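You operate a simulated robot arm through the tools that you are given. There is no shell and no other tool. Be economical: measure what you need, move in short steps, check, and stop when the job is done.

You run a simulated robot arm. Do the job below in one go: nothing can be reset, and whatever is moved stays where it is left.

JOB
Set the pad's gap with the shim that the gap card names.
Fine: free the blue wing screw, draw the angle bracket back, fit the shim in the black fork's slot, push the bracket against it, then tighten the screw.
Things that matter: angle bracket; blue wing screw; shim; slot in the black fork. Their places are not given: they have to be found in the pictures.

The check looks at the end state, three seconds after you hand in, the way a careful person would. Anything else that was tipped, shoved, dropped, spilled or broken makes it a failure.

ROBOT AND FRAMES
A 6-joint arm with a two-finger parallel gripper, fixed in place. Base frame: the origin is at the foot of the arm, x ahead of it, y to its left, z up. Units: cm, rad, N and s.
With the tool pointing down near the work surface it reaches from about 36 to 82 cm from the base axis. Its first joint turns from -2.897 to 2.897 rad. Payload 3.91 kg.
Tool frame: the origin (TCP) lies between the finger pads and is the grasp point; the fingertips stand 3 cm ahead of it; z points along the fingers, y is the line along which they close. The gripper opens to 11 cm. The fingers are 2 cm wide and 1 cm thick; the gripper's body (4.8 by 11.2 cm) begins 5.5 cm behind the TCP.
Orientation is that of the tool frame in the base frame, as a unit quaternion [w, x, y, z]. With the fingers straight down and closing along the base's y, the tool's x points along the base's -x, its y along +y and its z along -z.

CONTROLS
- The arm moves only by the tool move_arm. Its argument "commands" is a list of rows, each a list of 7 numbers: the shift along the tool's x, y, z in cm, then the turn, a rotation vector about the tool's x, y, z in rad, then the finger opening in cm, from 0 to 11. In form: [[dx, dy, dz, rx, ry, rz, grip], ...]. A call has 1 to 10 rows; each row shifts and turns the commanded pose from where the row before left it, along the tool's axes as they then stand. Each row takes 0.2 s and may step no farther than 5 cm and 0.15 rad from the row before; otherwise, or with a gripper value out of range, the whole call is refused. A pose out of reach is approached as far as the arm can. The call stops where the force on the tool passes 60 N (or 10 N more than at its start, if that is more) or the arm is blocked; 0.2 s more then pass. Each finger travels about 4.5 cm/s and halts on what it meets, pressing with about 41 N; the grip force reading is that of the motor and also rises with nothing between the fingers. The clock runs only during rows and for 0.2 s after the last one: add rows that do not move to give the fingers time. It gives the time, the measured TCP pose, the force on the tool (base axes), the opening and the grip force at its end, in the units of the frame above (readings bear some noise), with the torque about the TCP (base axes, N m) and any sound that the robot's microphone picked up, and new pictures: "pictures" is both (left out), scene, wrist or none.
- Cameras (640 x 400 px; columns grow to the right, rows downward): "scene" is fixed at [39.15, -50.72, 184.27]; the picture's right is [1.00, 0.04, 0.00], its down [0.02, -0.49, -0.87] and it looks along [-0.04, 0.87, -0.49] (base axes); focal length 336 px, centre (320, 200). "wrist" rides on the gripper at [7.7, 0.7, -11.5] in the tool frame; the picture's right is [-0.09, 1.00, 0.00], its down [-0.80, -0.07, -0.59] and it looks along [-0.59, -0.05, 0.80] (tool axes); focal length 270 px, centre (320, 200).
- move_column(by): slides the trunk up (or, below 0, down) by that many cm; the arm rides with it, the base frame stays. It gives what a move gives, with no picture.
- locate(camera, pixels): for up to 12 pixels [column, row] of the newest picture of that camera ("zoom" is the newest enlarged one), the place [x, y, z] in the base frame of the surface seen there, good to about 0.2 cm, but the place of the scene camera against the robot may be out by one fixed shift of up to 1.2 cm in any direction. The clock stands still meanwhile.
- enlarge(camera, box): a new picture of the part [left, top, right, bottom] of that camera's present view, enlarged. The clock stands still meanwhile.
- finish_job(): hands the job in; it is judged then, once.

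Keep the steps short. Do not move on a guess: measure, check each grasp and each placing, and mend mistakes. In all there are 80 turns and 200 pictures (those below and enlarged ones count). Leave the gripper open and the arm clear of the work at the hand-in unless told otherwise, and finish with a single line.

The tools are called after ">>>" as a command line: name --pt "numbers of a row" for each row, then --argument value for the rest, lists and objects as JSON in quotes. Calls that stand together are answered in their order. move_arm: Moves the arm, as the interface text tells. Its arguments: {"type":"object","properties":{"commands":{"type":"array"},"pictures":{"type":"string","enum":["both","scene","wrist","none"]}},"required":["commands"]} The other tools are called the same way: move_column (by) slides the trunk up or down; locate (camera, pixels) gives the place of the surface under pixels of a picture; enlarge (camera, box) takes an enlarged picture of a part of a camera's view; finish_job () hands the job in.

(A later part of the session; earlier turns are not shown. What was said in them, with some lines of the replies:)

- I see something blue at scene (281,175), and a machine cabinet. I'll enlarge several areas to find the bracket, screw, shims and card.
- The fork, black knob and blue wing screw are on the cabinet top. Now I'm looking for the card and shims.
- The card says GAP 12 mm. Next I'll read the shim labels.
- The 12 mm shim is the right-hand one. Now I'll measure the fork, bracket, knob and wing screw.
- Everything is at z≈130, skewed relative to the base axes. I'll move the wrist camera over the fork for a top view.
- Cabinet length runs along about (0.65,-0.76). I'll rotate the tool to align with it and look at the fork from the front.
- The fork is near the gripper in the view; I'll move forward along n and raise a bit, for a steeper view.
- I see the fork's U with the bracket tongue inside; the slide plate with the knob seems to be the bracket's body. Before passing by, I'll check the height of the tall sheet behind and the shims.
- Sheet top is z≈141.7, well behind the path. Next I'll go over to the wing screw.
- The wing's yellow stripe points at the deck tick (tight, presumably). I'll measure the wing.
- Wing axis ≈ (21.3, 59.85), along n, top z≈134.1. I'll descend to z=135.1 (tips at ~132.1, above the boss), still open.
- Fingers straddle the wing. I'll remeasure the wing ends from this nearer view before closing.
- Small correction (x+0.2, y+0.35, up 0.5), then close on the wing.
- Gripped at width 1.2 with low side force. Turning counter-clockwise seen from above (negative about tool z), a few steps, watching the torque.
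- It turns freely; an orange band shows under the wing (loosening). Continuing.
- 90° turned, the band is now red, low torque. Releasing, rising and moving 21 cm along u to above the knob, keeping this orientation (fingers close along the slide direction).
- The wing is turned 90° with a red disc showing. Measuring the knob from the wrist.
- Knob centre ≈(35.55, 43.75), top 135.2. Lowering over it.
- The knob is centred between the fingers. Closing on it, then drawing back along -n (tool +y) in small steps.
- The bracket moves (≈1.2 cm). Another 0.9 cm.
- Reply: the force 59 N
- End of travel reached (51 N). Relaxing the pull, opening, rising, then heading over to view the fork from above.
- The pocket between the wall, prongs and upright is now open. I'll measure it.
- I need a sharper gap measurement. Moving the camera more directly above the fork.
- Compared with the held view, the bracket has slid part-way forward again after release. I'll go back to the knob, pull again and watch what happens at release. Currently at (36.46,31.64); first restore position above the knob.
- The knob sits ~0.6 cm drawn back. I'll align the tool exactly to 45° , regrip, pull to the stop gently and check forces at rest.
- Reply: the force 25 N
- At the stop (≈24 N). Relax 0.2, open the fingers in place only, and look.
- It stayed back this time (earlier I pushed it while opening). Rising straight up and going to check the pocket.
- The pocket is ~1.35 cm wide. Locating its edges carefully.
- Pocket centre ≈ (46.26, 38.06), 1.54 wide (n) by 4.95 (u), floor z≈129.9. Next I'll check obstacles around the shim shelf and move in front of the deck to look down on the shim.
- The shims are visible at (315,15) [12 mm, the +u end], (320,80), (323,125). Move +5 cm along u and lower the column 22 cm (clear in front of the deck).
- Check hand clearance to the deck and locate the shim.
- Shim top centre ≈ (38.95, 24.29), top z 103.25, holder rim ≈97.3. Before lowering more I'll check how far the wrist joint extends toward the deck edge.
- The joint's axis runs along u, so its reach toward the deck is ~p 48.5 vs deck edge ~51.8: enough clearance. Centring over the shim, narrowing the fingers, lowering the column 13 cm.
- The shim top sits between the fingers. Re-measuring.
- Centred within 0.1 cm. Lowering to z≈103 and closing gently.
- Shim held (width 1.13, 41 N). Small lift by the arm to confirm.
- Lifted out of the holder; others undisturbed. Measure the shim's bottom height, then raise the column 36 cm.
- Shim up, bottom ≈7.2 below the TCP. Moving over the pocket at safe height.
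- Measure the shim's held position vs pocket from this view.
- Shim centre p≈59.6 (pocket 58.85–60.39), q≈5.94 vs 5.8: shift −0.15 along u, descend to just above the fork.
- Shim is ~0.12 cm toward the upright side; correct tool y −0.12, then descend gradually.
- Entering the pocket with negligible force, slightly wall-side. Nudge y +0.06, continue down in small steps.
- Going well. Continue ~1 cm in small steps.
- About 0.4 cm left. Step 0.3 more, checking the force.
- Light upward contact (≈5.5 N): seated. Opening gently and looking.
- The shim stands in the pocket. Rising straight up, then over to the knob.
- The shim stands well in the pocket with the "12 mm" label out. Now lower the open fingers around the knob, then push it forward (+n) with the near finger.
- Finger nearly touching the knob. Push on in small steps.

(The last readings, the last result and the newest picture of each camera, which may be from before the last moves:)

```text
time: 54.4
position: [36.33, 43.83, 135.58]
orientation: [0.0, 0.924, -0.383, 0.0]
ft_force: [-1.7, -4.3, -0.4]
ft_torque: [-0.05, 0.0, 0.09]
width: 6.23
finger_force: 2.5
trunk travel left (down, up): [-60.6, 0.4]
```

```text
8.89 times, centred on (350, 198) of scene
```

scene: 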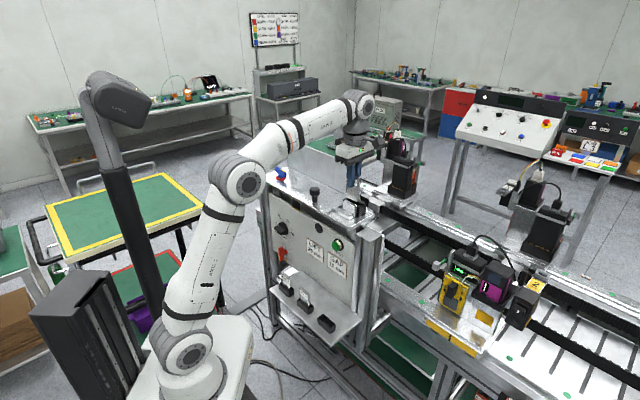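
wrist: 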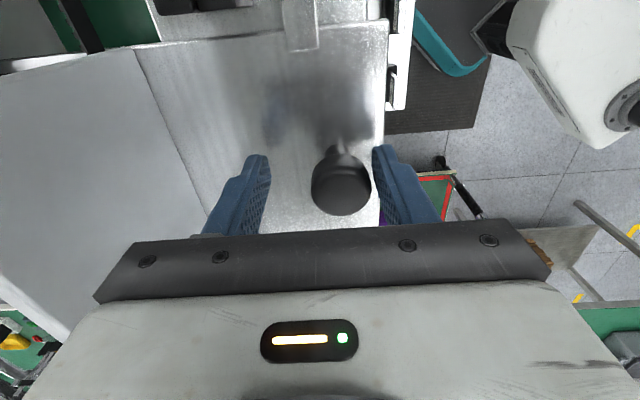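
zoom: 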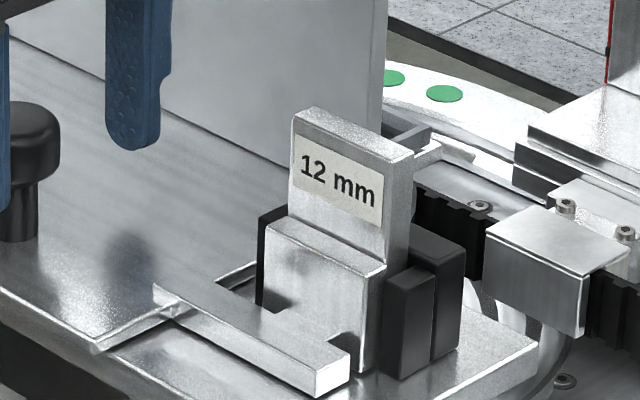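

>>> move_arm --pt "0 -0.15 0 0 0 0 6" --pt "0 -0.15 0 0 0 0 6" --pt "0 0 0 0 0 0 6" --pictures "none"

>>> move_arm --pt "0 -0.15 0 0 0 0 6" --pt "0 -0.15 0 0 0 0 6" --pt "0 0 0 0 0 0 6" --pictures "wrist"

>>> enlarge --camera "scene" --box '[325, 175, 375, 220]'

```text
time: 55.2
position: [36.42, 44.05, 135.59]
orientation: [-0.001, 0.924, -0.383, 0.001]
ft_force: [-7.0, -11.6, -4.0]
ft_torque: [-0.07, -0.03, 0.2]
width: 6.63
finger_force: 6.6
trunk travel left (down, up): [-60.6, 0.4]
```

```text
time: 56.0
position: [36.69, 44.19, 135.62]
orientation: [-0.002, 0.924, -0.383, 0.001]
ft_force: [-13.0, -16.1, -7.0]
ft_torque: [-0.16, -0.03, 0.23]
width: 6.99
finger_force: 9.8
trunk travel left (down, up): [-60.6, 0.4]
```

wrist: 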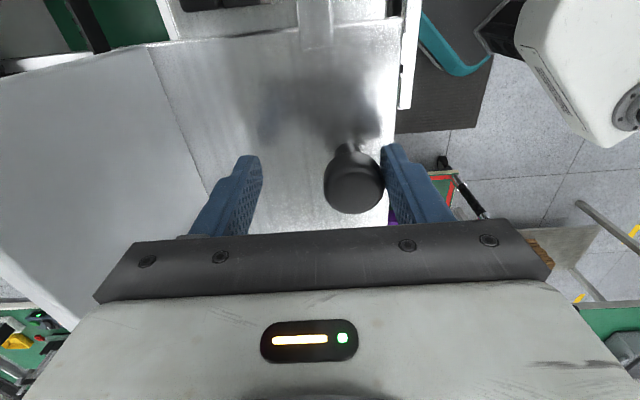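

```text
8.89 times, centred on (350, 198) of scene
```

zoom: 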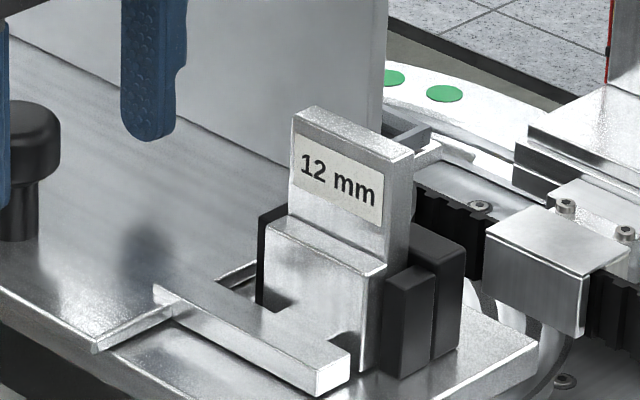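

Bracket stopped against the shim with ~21 N push. Back off 1.5 cm, rise and go to the wing screw.

>>> move_arm --pt "0 0.5 0 0 0 0 6" --pt "0 0.5 0 0 0 0 6" --pt "0 0.5 0 0 0 0 6" --pt "0 0 -3.5 0 0 0 6" --pt "0 0 -3.5 0 0 0 6" --pt "0 0 0 0 0 0 6" --pictures "none"

>>> enlarge --camera "scene" --box '[325, 175, 375, 220]'

```text
time: 57.4
position: [35.8, 43.33, 142.39]
orientation: [-0.001, 0.924, -0.383, 0.0]
ft_force: [0.0, -0.8, 0.8]
ft_torque: [-0.03, -0.04, 0.0]
width: 5.98
finger_force: 0.1
trunk travel left (down, up): [-60.6, 0.4]
```

```text
8.89 times, centred on (350, 198) of scene
```

zoom: 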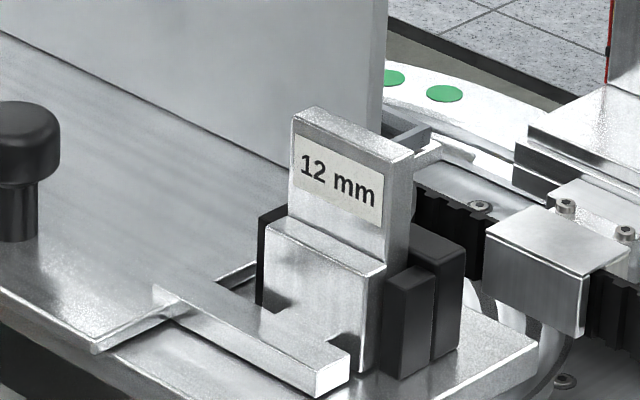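

Bracket stays against the shim. Move to above the wing screw.

>>> move_arm --pt "-4.3 -0.27 0 0 0 0 6" --pt "-4.3 -0.27 0 0 0 0 6" --pt "-4.3 -0.27 0 0 0 0 6" --pt "-4.3 -0.27 0 0 0 0 6" --pt "-4.3 -0.27 0 0 0 0 6" --pt "0 0 0 0 0 0 6" --pt "0 0 0 0 0 0 6" --pictures "wrist"

>>> enlarge --camera "wrist" --box '[240, 60, 400, 220]'

```text
time: 59.0
position: [21.41, 59.65, 142.65]
orientation: [-0.001, 0.923, -0.384, -0.001]
ft_force: [0.0, -0.4, -0.1]
ft_torque: [-0.02, 0.01, -0.01]
width: 5.99
finger_force: 0.2
trunk travel left (down, up): [-60.6, 0.4]
```

wrist: 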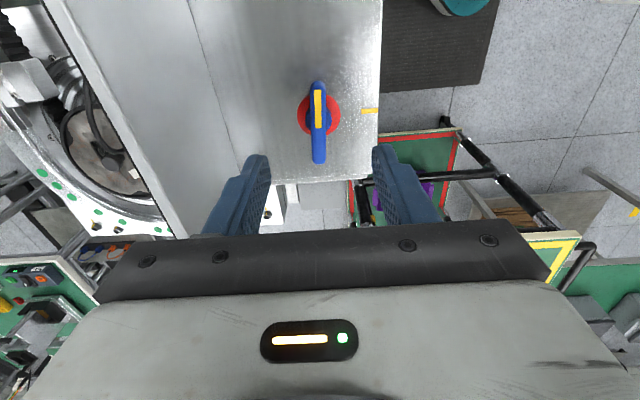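

```text
2.50 times, centred on (320, 140) of wrist
```

zoom: 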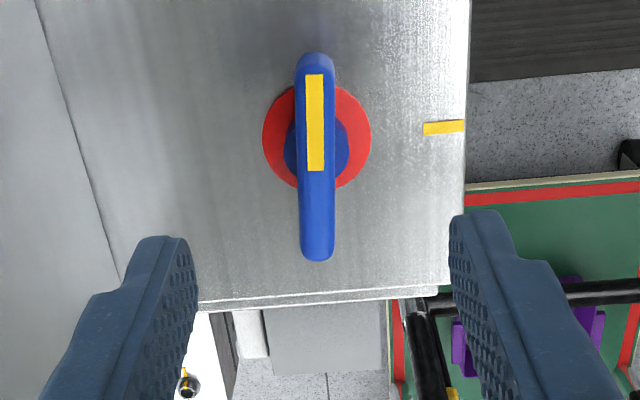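

The wing is aligned with the tool. Locating its ends.

>>> locate --camera "wrist" --pixels '[[318, 86], [318, 105], [318, 130], [319, 158], [312, 140], [325, 140], [302, 115], [338, 115], [370, 111]]'

```text
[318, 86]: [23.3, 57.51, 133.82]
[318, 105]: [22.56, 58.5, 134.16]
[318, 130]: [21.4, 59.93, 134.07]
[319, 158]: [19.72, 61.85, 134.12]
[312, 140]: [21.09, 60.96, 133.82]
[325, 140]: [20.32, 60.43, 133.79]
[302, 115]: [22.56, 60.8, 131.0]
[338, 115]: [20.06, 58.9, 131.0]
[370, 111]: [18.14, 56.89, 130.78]
```

Axis ≈ (21.35, 59.8). Lowering to z≈135.3 and gripping.

>>> move_arm --pt "-0.1 -0.05 2.5 0 0 0 6" --pt "0 0 2.5 0 0 0 5" --pt "0 0 2.4 0 0 0 4" --pt "0 0 0 0 0 0 2.5" --pt "0 0 0 0 0 0 0.5" --pt "0 0 0 0 0 0 0.5" --pt "0 0 0 0 0 0 0.5" --pictures "wrist"

```text
time: 60.6
position: [21.59, 59.71, 135.16]
orientation: [0.0, 0.924, -0.384, 0.0]
ft_force: [2.6, 4.3, 1.5]
ft_torque: [0.18, 0.26, -0.03]
width: 1.16
finger_force: 45.2
trunk travel left (down, up): [-60.6, 0.4]
```

wrist: 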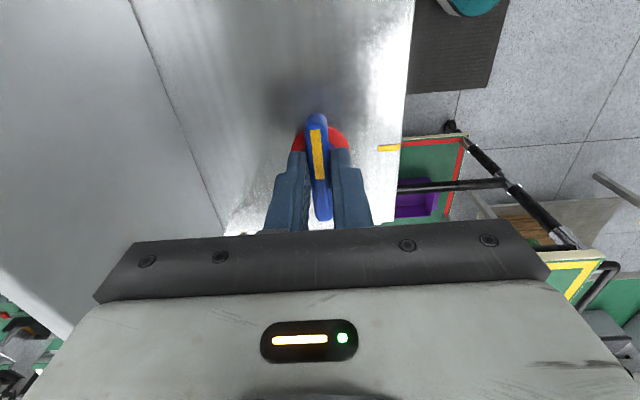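

Gripped. Turning clockwise (positive about tool z) in two batches, watching the torque.

>>> move_arm --pt "0 -0.06 0 0 0 0.14 0.5" --pt "0 0 0 0 0 0.14 0.5" --pt "0 0 0 0 0 0.14 0.5" --pt "0 0 0 0 0 0.14 0.5" --pt "0 0 0 0 0 0.14 0.5" --pt "0 0 0 0 0 0.14 0.5" --pt "0 0 0 0 0 0.14 0.5" --pictures "wrist"

>>> move_arm --pt "0 0 0 0 0 0.14 0.5" --pt "0 0 0 0 0 0.14 0.5" --pt "0 0 0 0 0 0.14 0.5" --pictures "wrist"

```text
time: 62.2
position: [21.19, 59.67, 135.18]
orientation: [0.001, -0.634, 0.773, 0.0]
ft_force: [-10.1, -4.4, -3.9]
ft_torque: [-1.14, 0.6, 0.05]
width: 1.17
finger_force: 44.8
trunk travel left (down, up): [-60.6, 0.4]
```

wrist: 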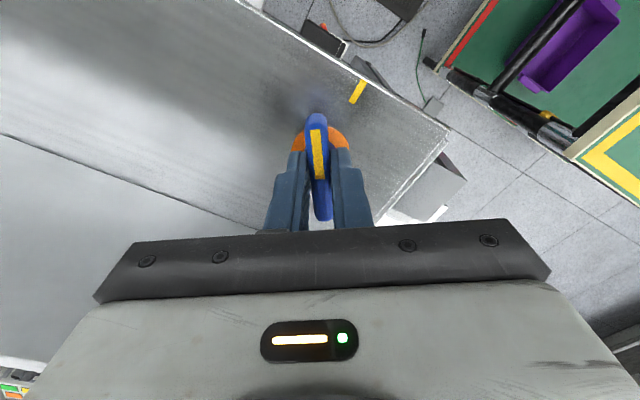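

```text
time: 63.0
position: [21.09, 59.77, 135.15]
orientation: [0.001, -0.459, 0.888, 0.0]
ft_force: [-17.8, -4.6, -7.7]
ft_torque: [-1.01, 1.28, 0.09]
width: 1.17
finger_force: 45.3
trunk travel left (down, up): [-60.6, 0.4]
```

wrist: 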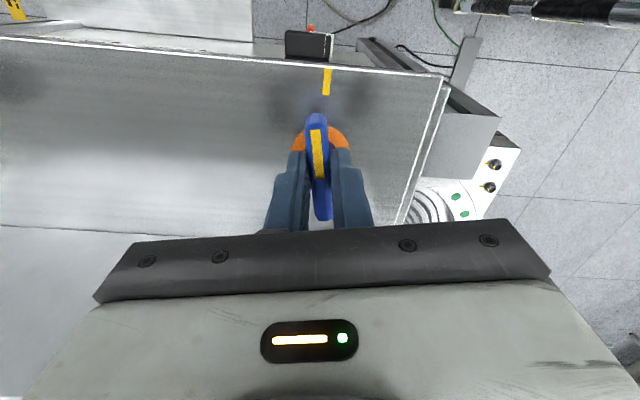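

Side force has grown to 18 N; correct toward −x by 0.25 and go on in small turns.

>>> move_arm --pt "0.19 0.17 0 0 0 0 0.5" --pt "0 0 0 0 0 0.06 0.5" --pt "0 0 0 0 0 0.06 0.5" --pt "0 0 0 0 0 0.06 0.5" --pictures "wrist"

```text
time: 64.0
position: [21.06, 59.68, 135.18]
orientation: [0.002, -0.378, 0.926, 0.001]
ft_force: [-8.2, 7.6, 2.5]
ft_torque: [-0.55, 0.89, 0.07]
width: 1.16
finger_force: 44.9
trunk travel left (down, up): [-60.6, 0.4]
```

wrist: 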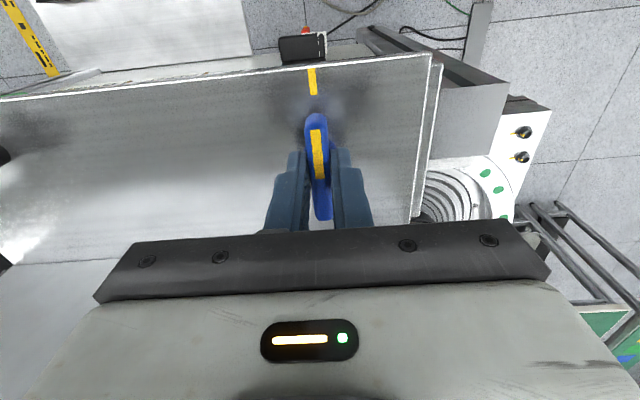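

The orange band is gone: tight mark aligned. Turn a little further to make sure it reaches the stop.

>>> move_arm --pt "0 0 0 0 0 0.05 0.5" --pt "0 0 0 0 0 0.05 0.5" --pt "0 0 0 0 0 0 0.5" --pictures "wrist"

>>> enlarge --camera "wrist" --box '[260, 50, 380, 230]'

```text
time: 64.8
position: [21.16, 59.76, 135.2]
orientation: [0.003, -0.331, 0.944, 0.0]
ft_force: [-6.9, 10.4, 4.9]
ft_torque: [1.01, -0.74, 0.08]
width: 1.17
finger_force: 44.6
trunk travel left (down, up): [-60.6, 0.4]
```

wrist: 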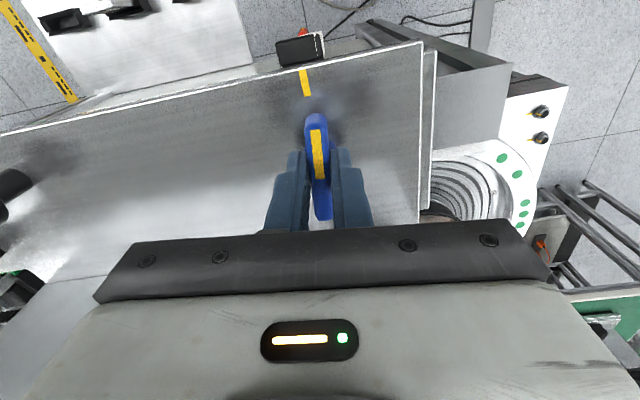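

```text
2.22 times, centred on (320, 140) of wrist
```

zoom: 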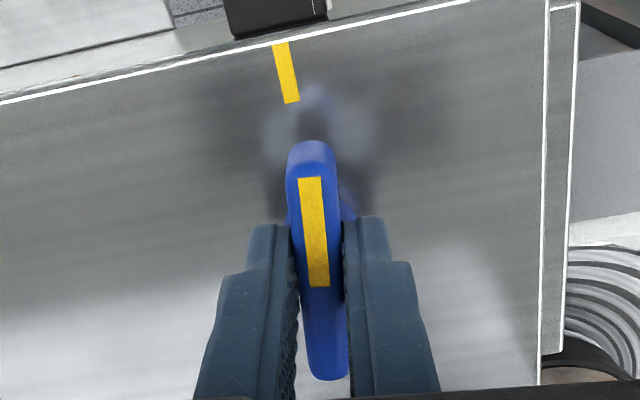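

No stop torque yet, it's about at the original alignment. Try a further 0.1 rad.

>>> move_arm --pt "0 0 0 0 0 0.05 0.5" --pt "0 0 0 0 0 0.05 0.5" --pt "0 0 0 0 0 0 0.5" --pictures "wrist"

>>> enlarge --camera "wrist" --box '[260, 50, 380, 230]'

```text
time: 65.6
position: [21.06, 59.79, 135.27]
orientation: [0.002, -0.285, 0.959, 0.001]
ft_force: [-7.8, 13.3, 7.0]
ft_torque: [1.08, -0.96, 0.08]
width: 1.17
finger_force: 44.7
trunk travel left (down, up): [-60.6, 0.4]
```

wrist: 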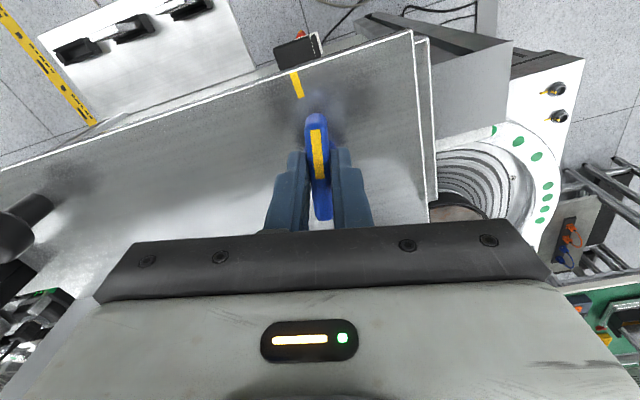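

```text
2.22 times, centred on (320, 140) of wrist
```

zoom: 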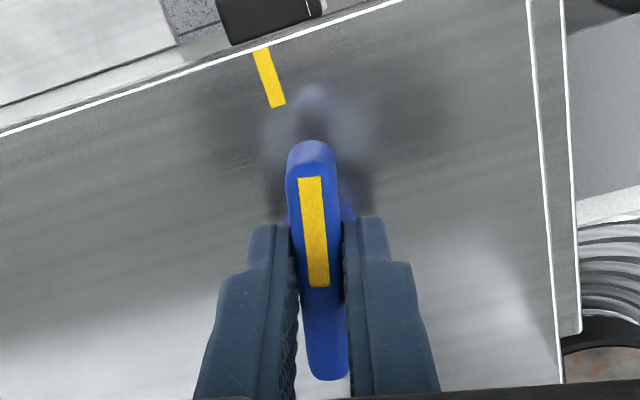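

It turns past with no stop, so the aligned mark is the tight position. Turning back 0.19 rad so the stripe lines up exactly with the tick (tool at ~44°).

>>> move_arm --pt "0 0 0 0 0 -0.1 0.5" --pt "0 0 0 0 0 -0.09 0.5" --pt "0 0 0 0 0 0 0.5" --pictures "wrist"

>>> enlarge --camera "wrist" --box '[260, 50, 380, 230]'

```text
time: 66.4
position: [21.12, 59.74, 135.15]
orientation: [0.001, -0.374, 0.928, 0.0]
ft_force: [-2.9, 12.3, 8.4]
ft_torque: [1.08, -0.7, 0.08]
width: 1.21
finger_force: 44.8
trunk travel left (down, up): [-60.6, 0.4]
```

wrist: 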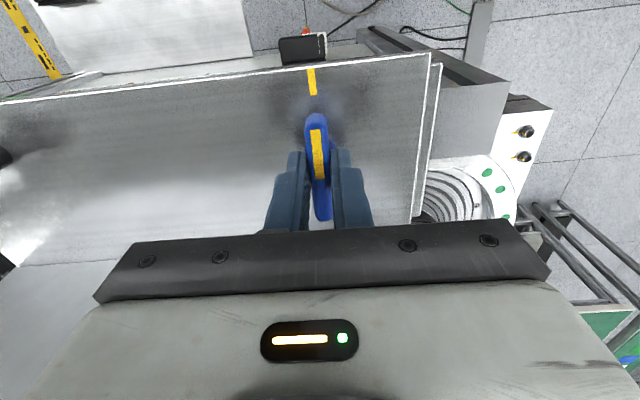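

```text
2.22 times, centred on (320, 140) of wrist
```

zoom: 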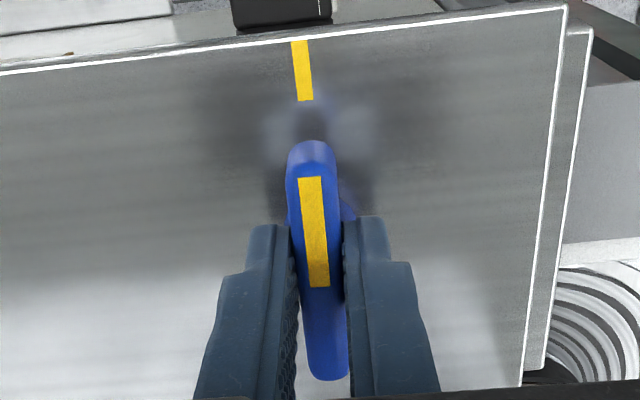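

Stripe and tick are collinear, no band showing. Relieve the side force, open slowly and rise.

>>> move_arm --pt "-0.12 0.12 -0.1 0 0 0 0.5" --pt "0 0 0 0 0 0 1.5" --pt "0 0 0 0 0 0 3" --pt "0 0 0 0 0 0 5" --pt "0 0 -3 0 0 0 7" --pt "0 0 -4 0 0 0 9" --pt "1.5 0 -2 0 0 0 11" --pt "0 0 0 0 0 0 11" --pictures "both"

>>> enlarge --camera "wrist" --box '[240, 30, 400, 190]'

>>> enlarge --camera "scene" --box '[255, 150, 375, 225]'

>>> enlarge --camera "scene" --box '[325, 175, 375, 220]'

```text
time: 68.2
position: [20.28, 59.04, 144.25]
orientation: [0.0, -0.373, 0.928, 0.0]
ft_force: [0.1, 0.5, 0.4]
ft_torque: [-0.01, 0.03, 0.01]
width: 10.99
finger_force: 0.1
trunk travel left (down, up): [-60.6, 0.4]
```

scene: 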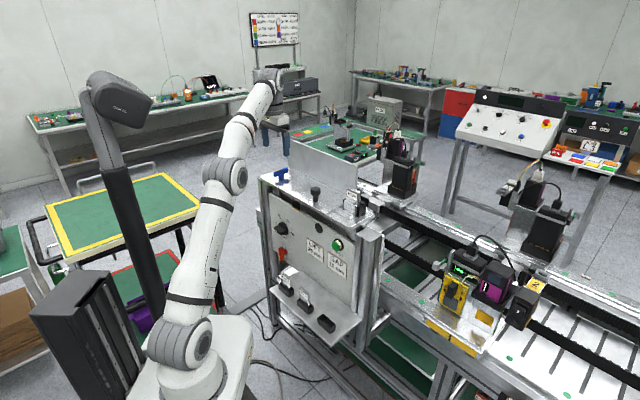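
wrist: 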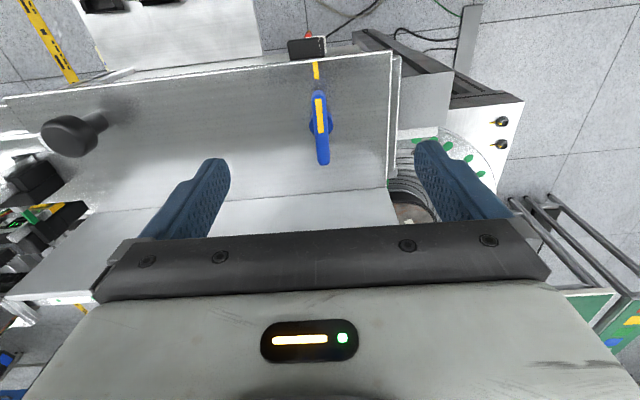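

```text
2.50 times, centred on (320, 110) of wrist
```

zoom: 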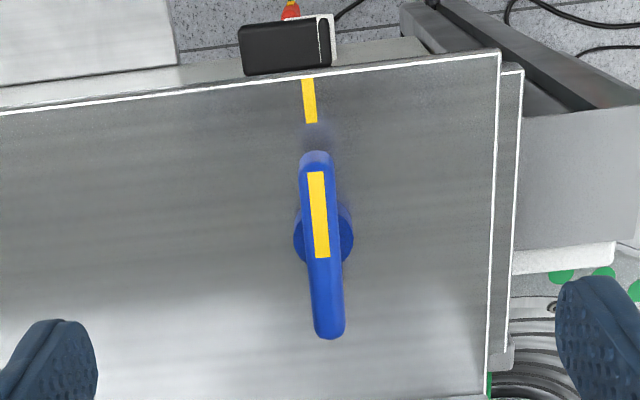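

```text
5.33 times, centred on (315, 188) of scene
```

zoom: 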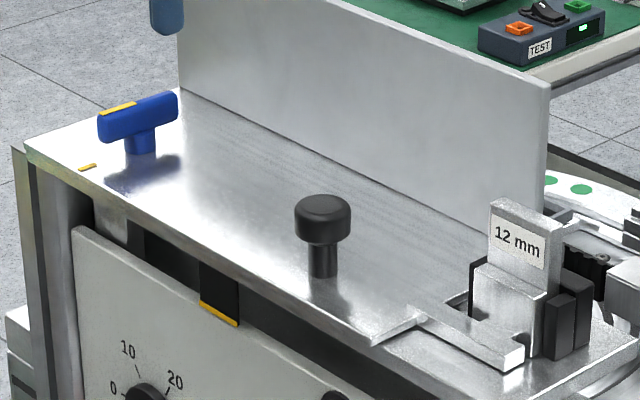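

```text
8.89 times, centred on (350, 198) of scene
```

zoom: 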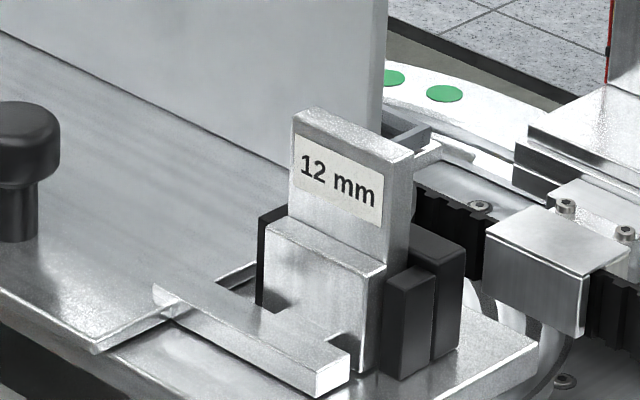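

All in place in the scene view. One verification of the contact from above the fork.

>>> move_arm --pt "-0.3 -4.15 -0.5 0 0 0 11" --pt "-0.3 -4.15 0 0 0 0 11" --pt "-0.3 -4.15 0 0 0 0 11" --pt "-0.3 -4.15 0 0 0 0 11" --pt "-0.3 -4.15 0 0 0 0 11" --pt "-0.3 -4.15 0 0 0 0 11" --pt "-0.3 -4.15 0 0 0 0 11" --pt "-0.3 -4.15 0 0 0 0 11" --pt "0 0 0 0 0 0 11" --pictures "wrist"

>>> enlarge --camera "wrist" --box '[270, 70, 390, 190]'

```text
time: 70.2
position: [45.02, 36.43, 144.8]
orientation: [0.001, -0.374, 0.927, 0.001]
ft_force: [0.1, 0.1, -0.7]
ft_torque: [0.0, -0.03, 0.0]
width: 10.99
finger_force: 0.0
trunk travel left (down, up): [-60.6, 0.4]
```

wrist: 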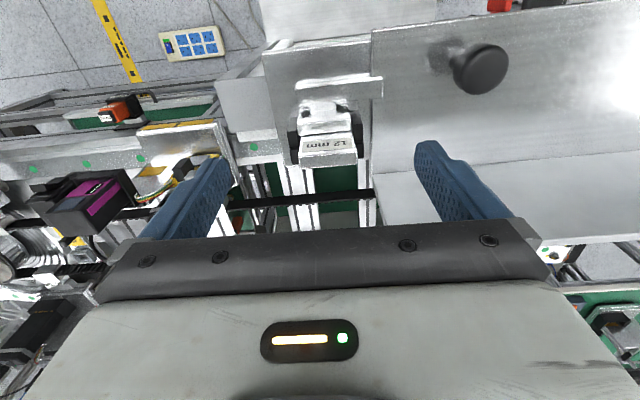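

```text
3.33 times, centred on (330, 130) of wrist
```

zoom: 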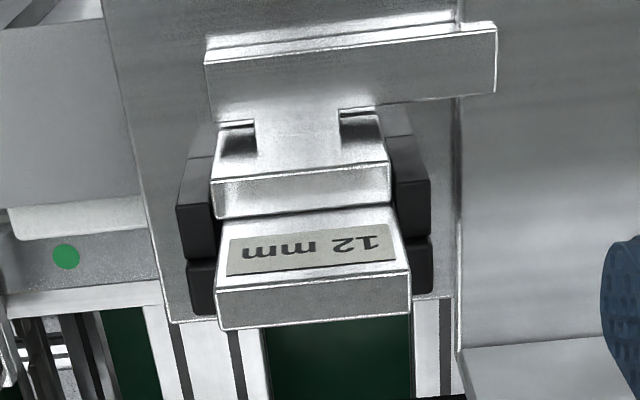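

>>> locate --camera "zoom" --pixels '[[300, 200], [230, 208], [380, 195], [300, 310], [230, 318], [395, 300], [300, 285], [420, 255], [200, 275], [300, 220]]'

>>> enlarge --camera "scene" --box '[338, 185, 368, 212]'

```text
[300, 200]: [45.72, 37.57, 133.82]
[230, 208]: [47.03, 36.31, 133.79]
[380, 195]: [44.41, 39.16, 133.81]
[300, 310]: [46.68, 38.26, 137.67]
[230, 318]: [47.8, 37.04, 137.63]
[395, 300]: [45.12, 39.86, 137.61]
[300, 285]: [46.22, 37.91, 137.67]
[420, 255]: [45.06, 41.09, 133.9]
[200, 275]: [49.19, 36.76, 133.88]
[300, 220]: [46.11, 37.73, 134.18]
```

```text
14.81 times, centred on (353, 198) of scene
```

zoom: 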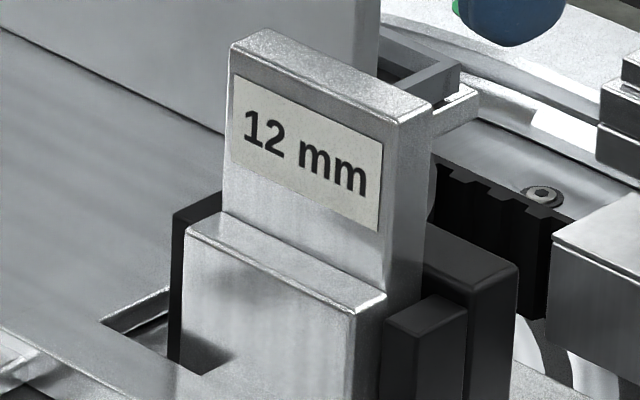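

Numbers agree: the shim front face is p≈59.28, back ≈60.4 (wall 60.39), top level at 137.65. Bracket touching. Retract the arm clear upward.

>>> move_arm --pt "0 0 -3 0 0 0 11" --pt "1.5 0 -3 0 0 0 11" --pt "3 0 -3 0 0 0 11" --pt "4 0 -2 0 0 0 11" --pt "4 0 0 0 0 0 11" --pt "0 0 0 0 0 0 11" --pictures "scene"

>>> enlarge --camera "scene" --box '[255, 150, 385, 345]'

```text
time: 71.6
position: [35.91, 27.51, 155.12]
orientation: [0.0, -0.374, 0.928, 0.0]
ft_force: [0.4, 0.0, 0.0]
ft_torque: [0.0, 0.01, 0.03]
width: 11.02
finger_force: 0.0
out of reach, approached as far as the arm can: row 3, 4
trunk travel left (down, up): [-60.6, 0.4]
```

scene: 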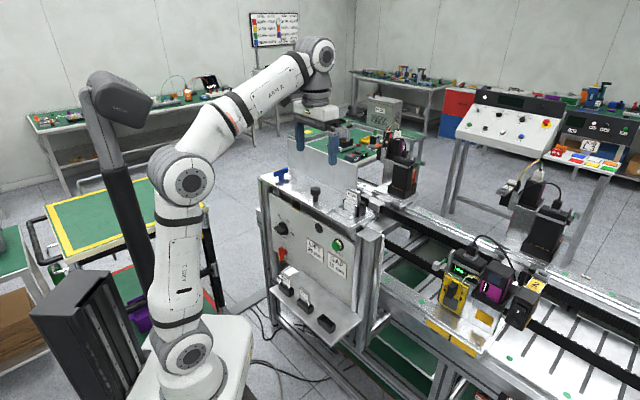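

```text
2.05 times, centred on (320, 248) of scene
```

zoom: 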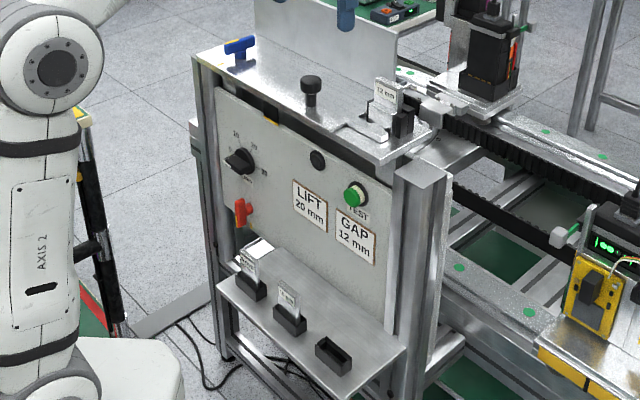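

Everything is in place, the gripper is open and the arm is clear, so I'm handing in.

>>> finish_job

```text
The job is handed in.
```

The 12 mm shim named on the gap card is in the black fork's slot, the bracket is pushed up against it, and the blue wing screw is turned back to its tight mark (it has no hard stop, so I went by the mark).
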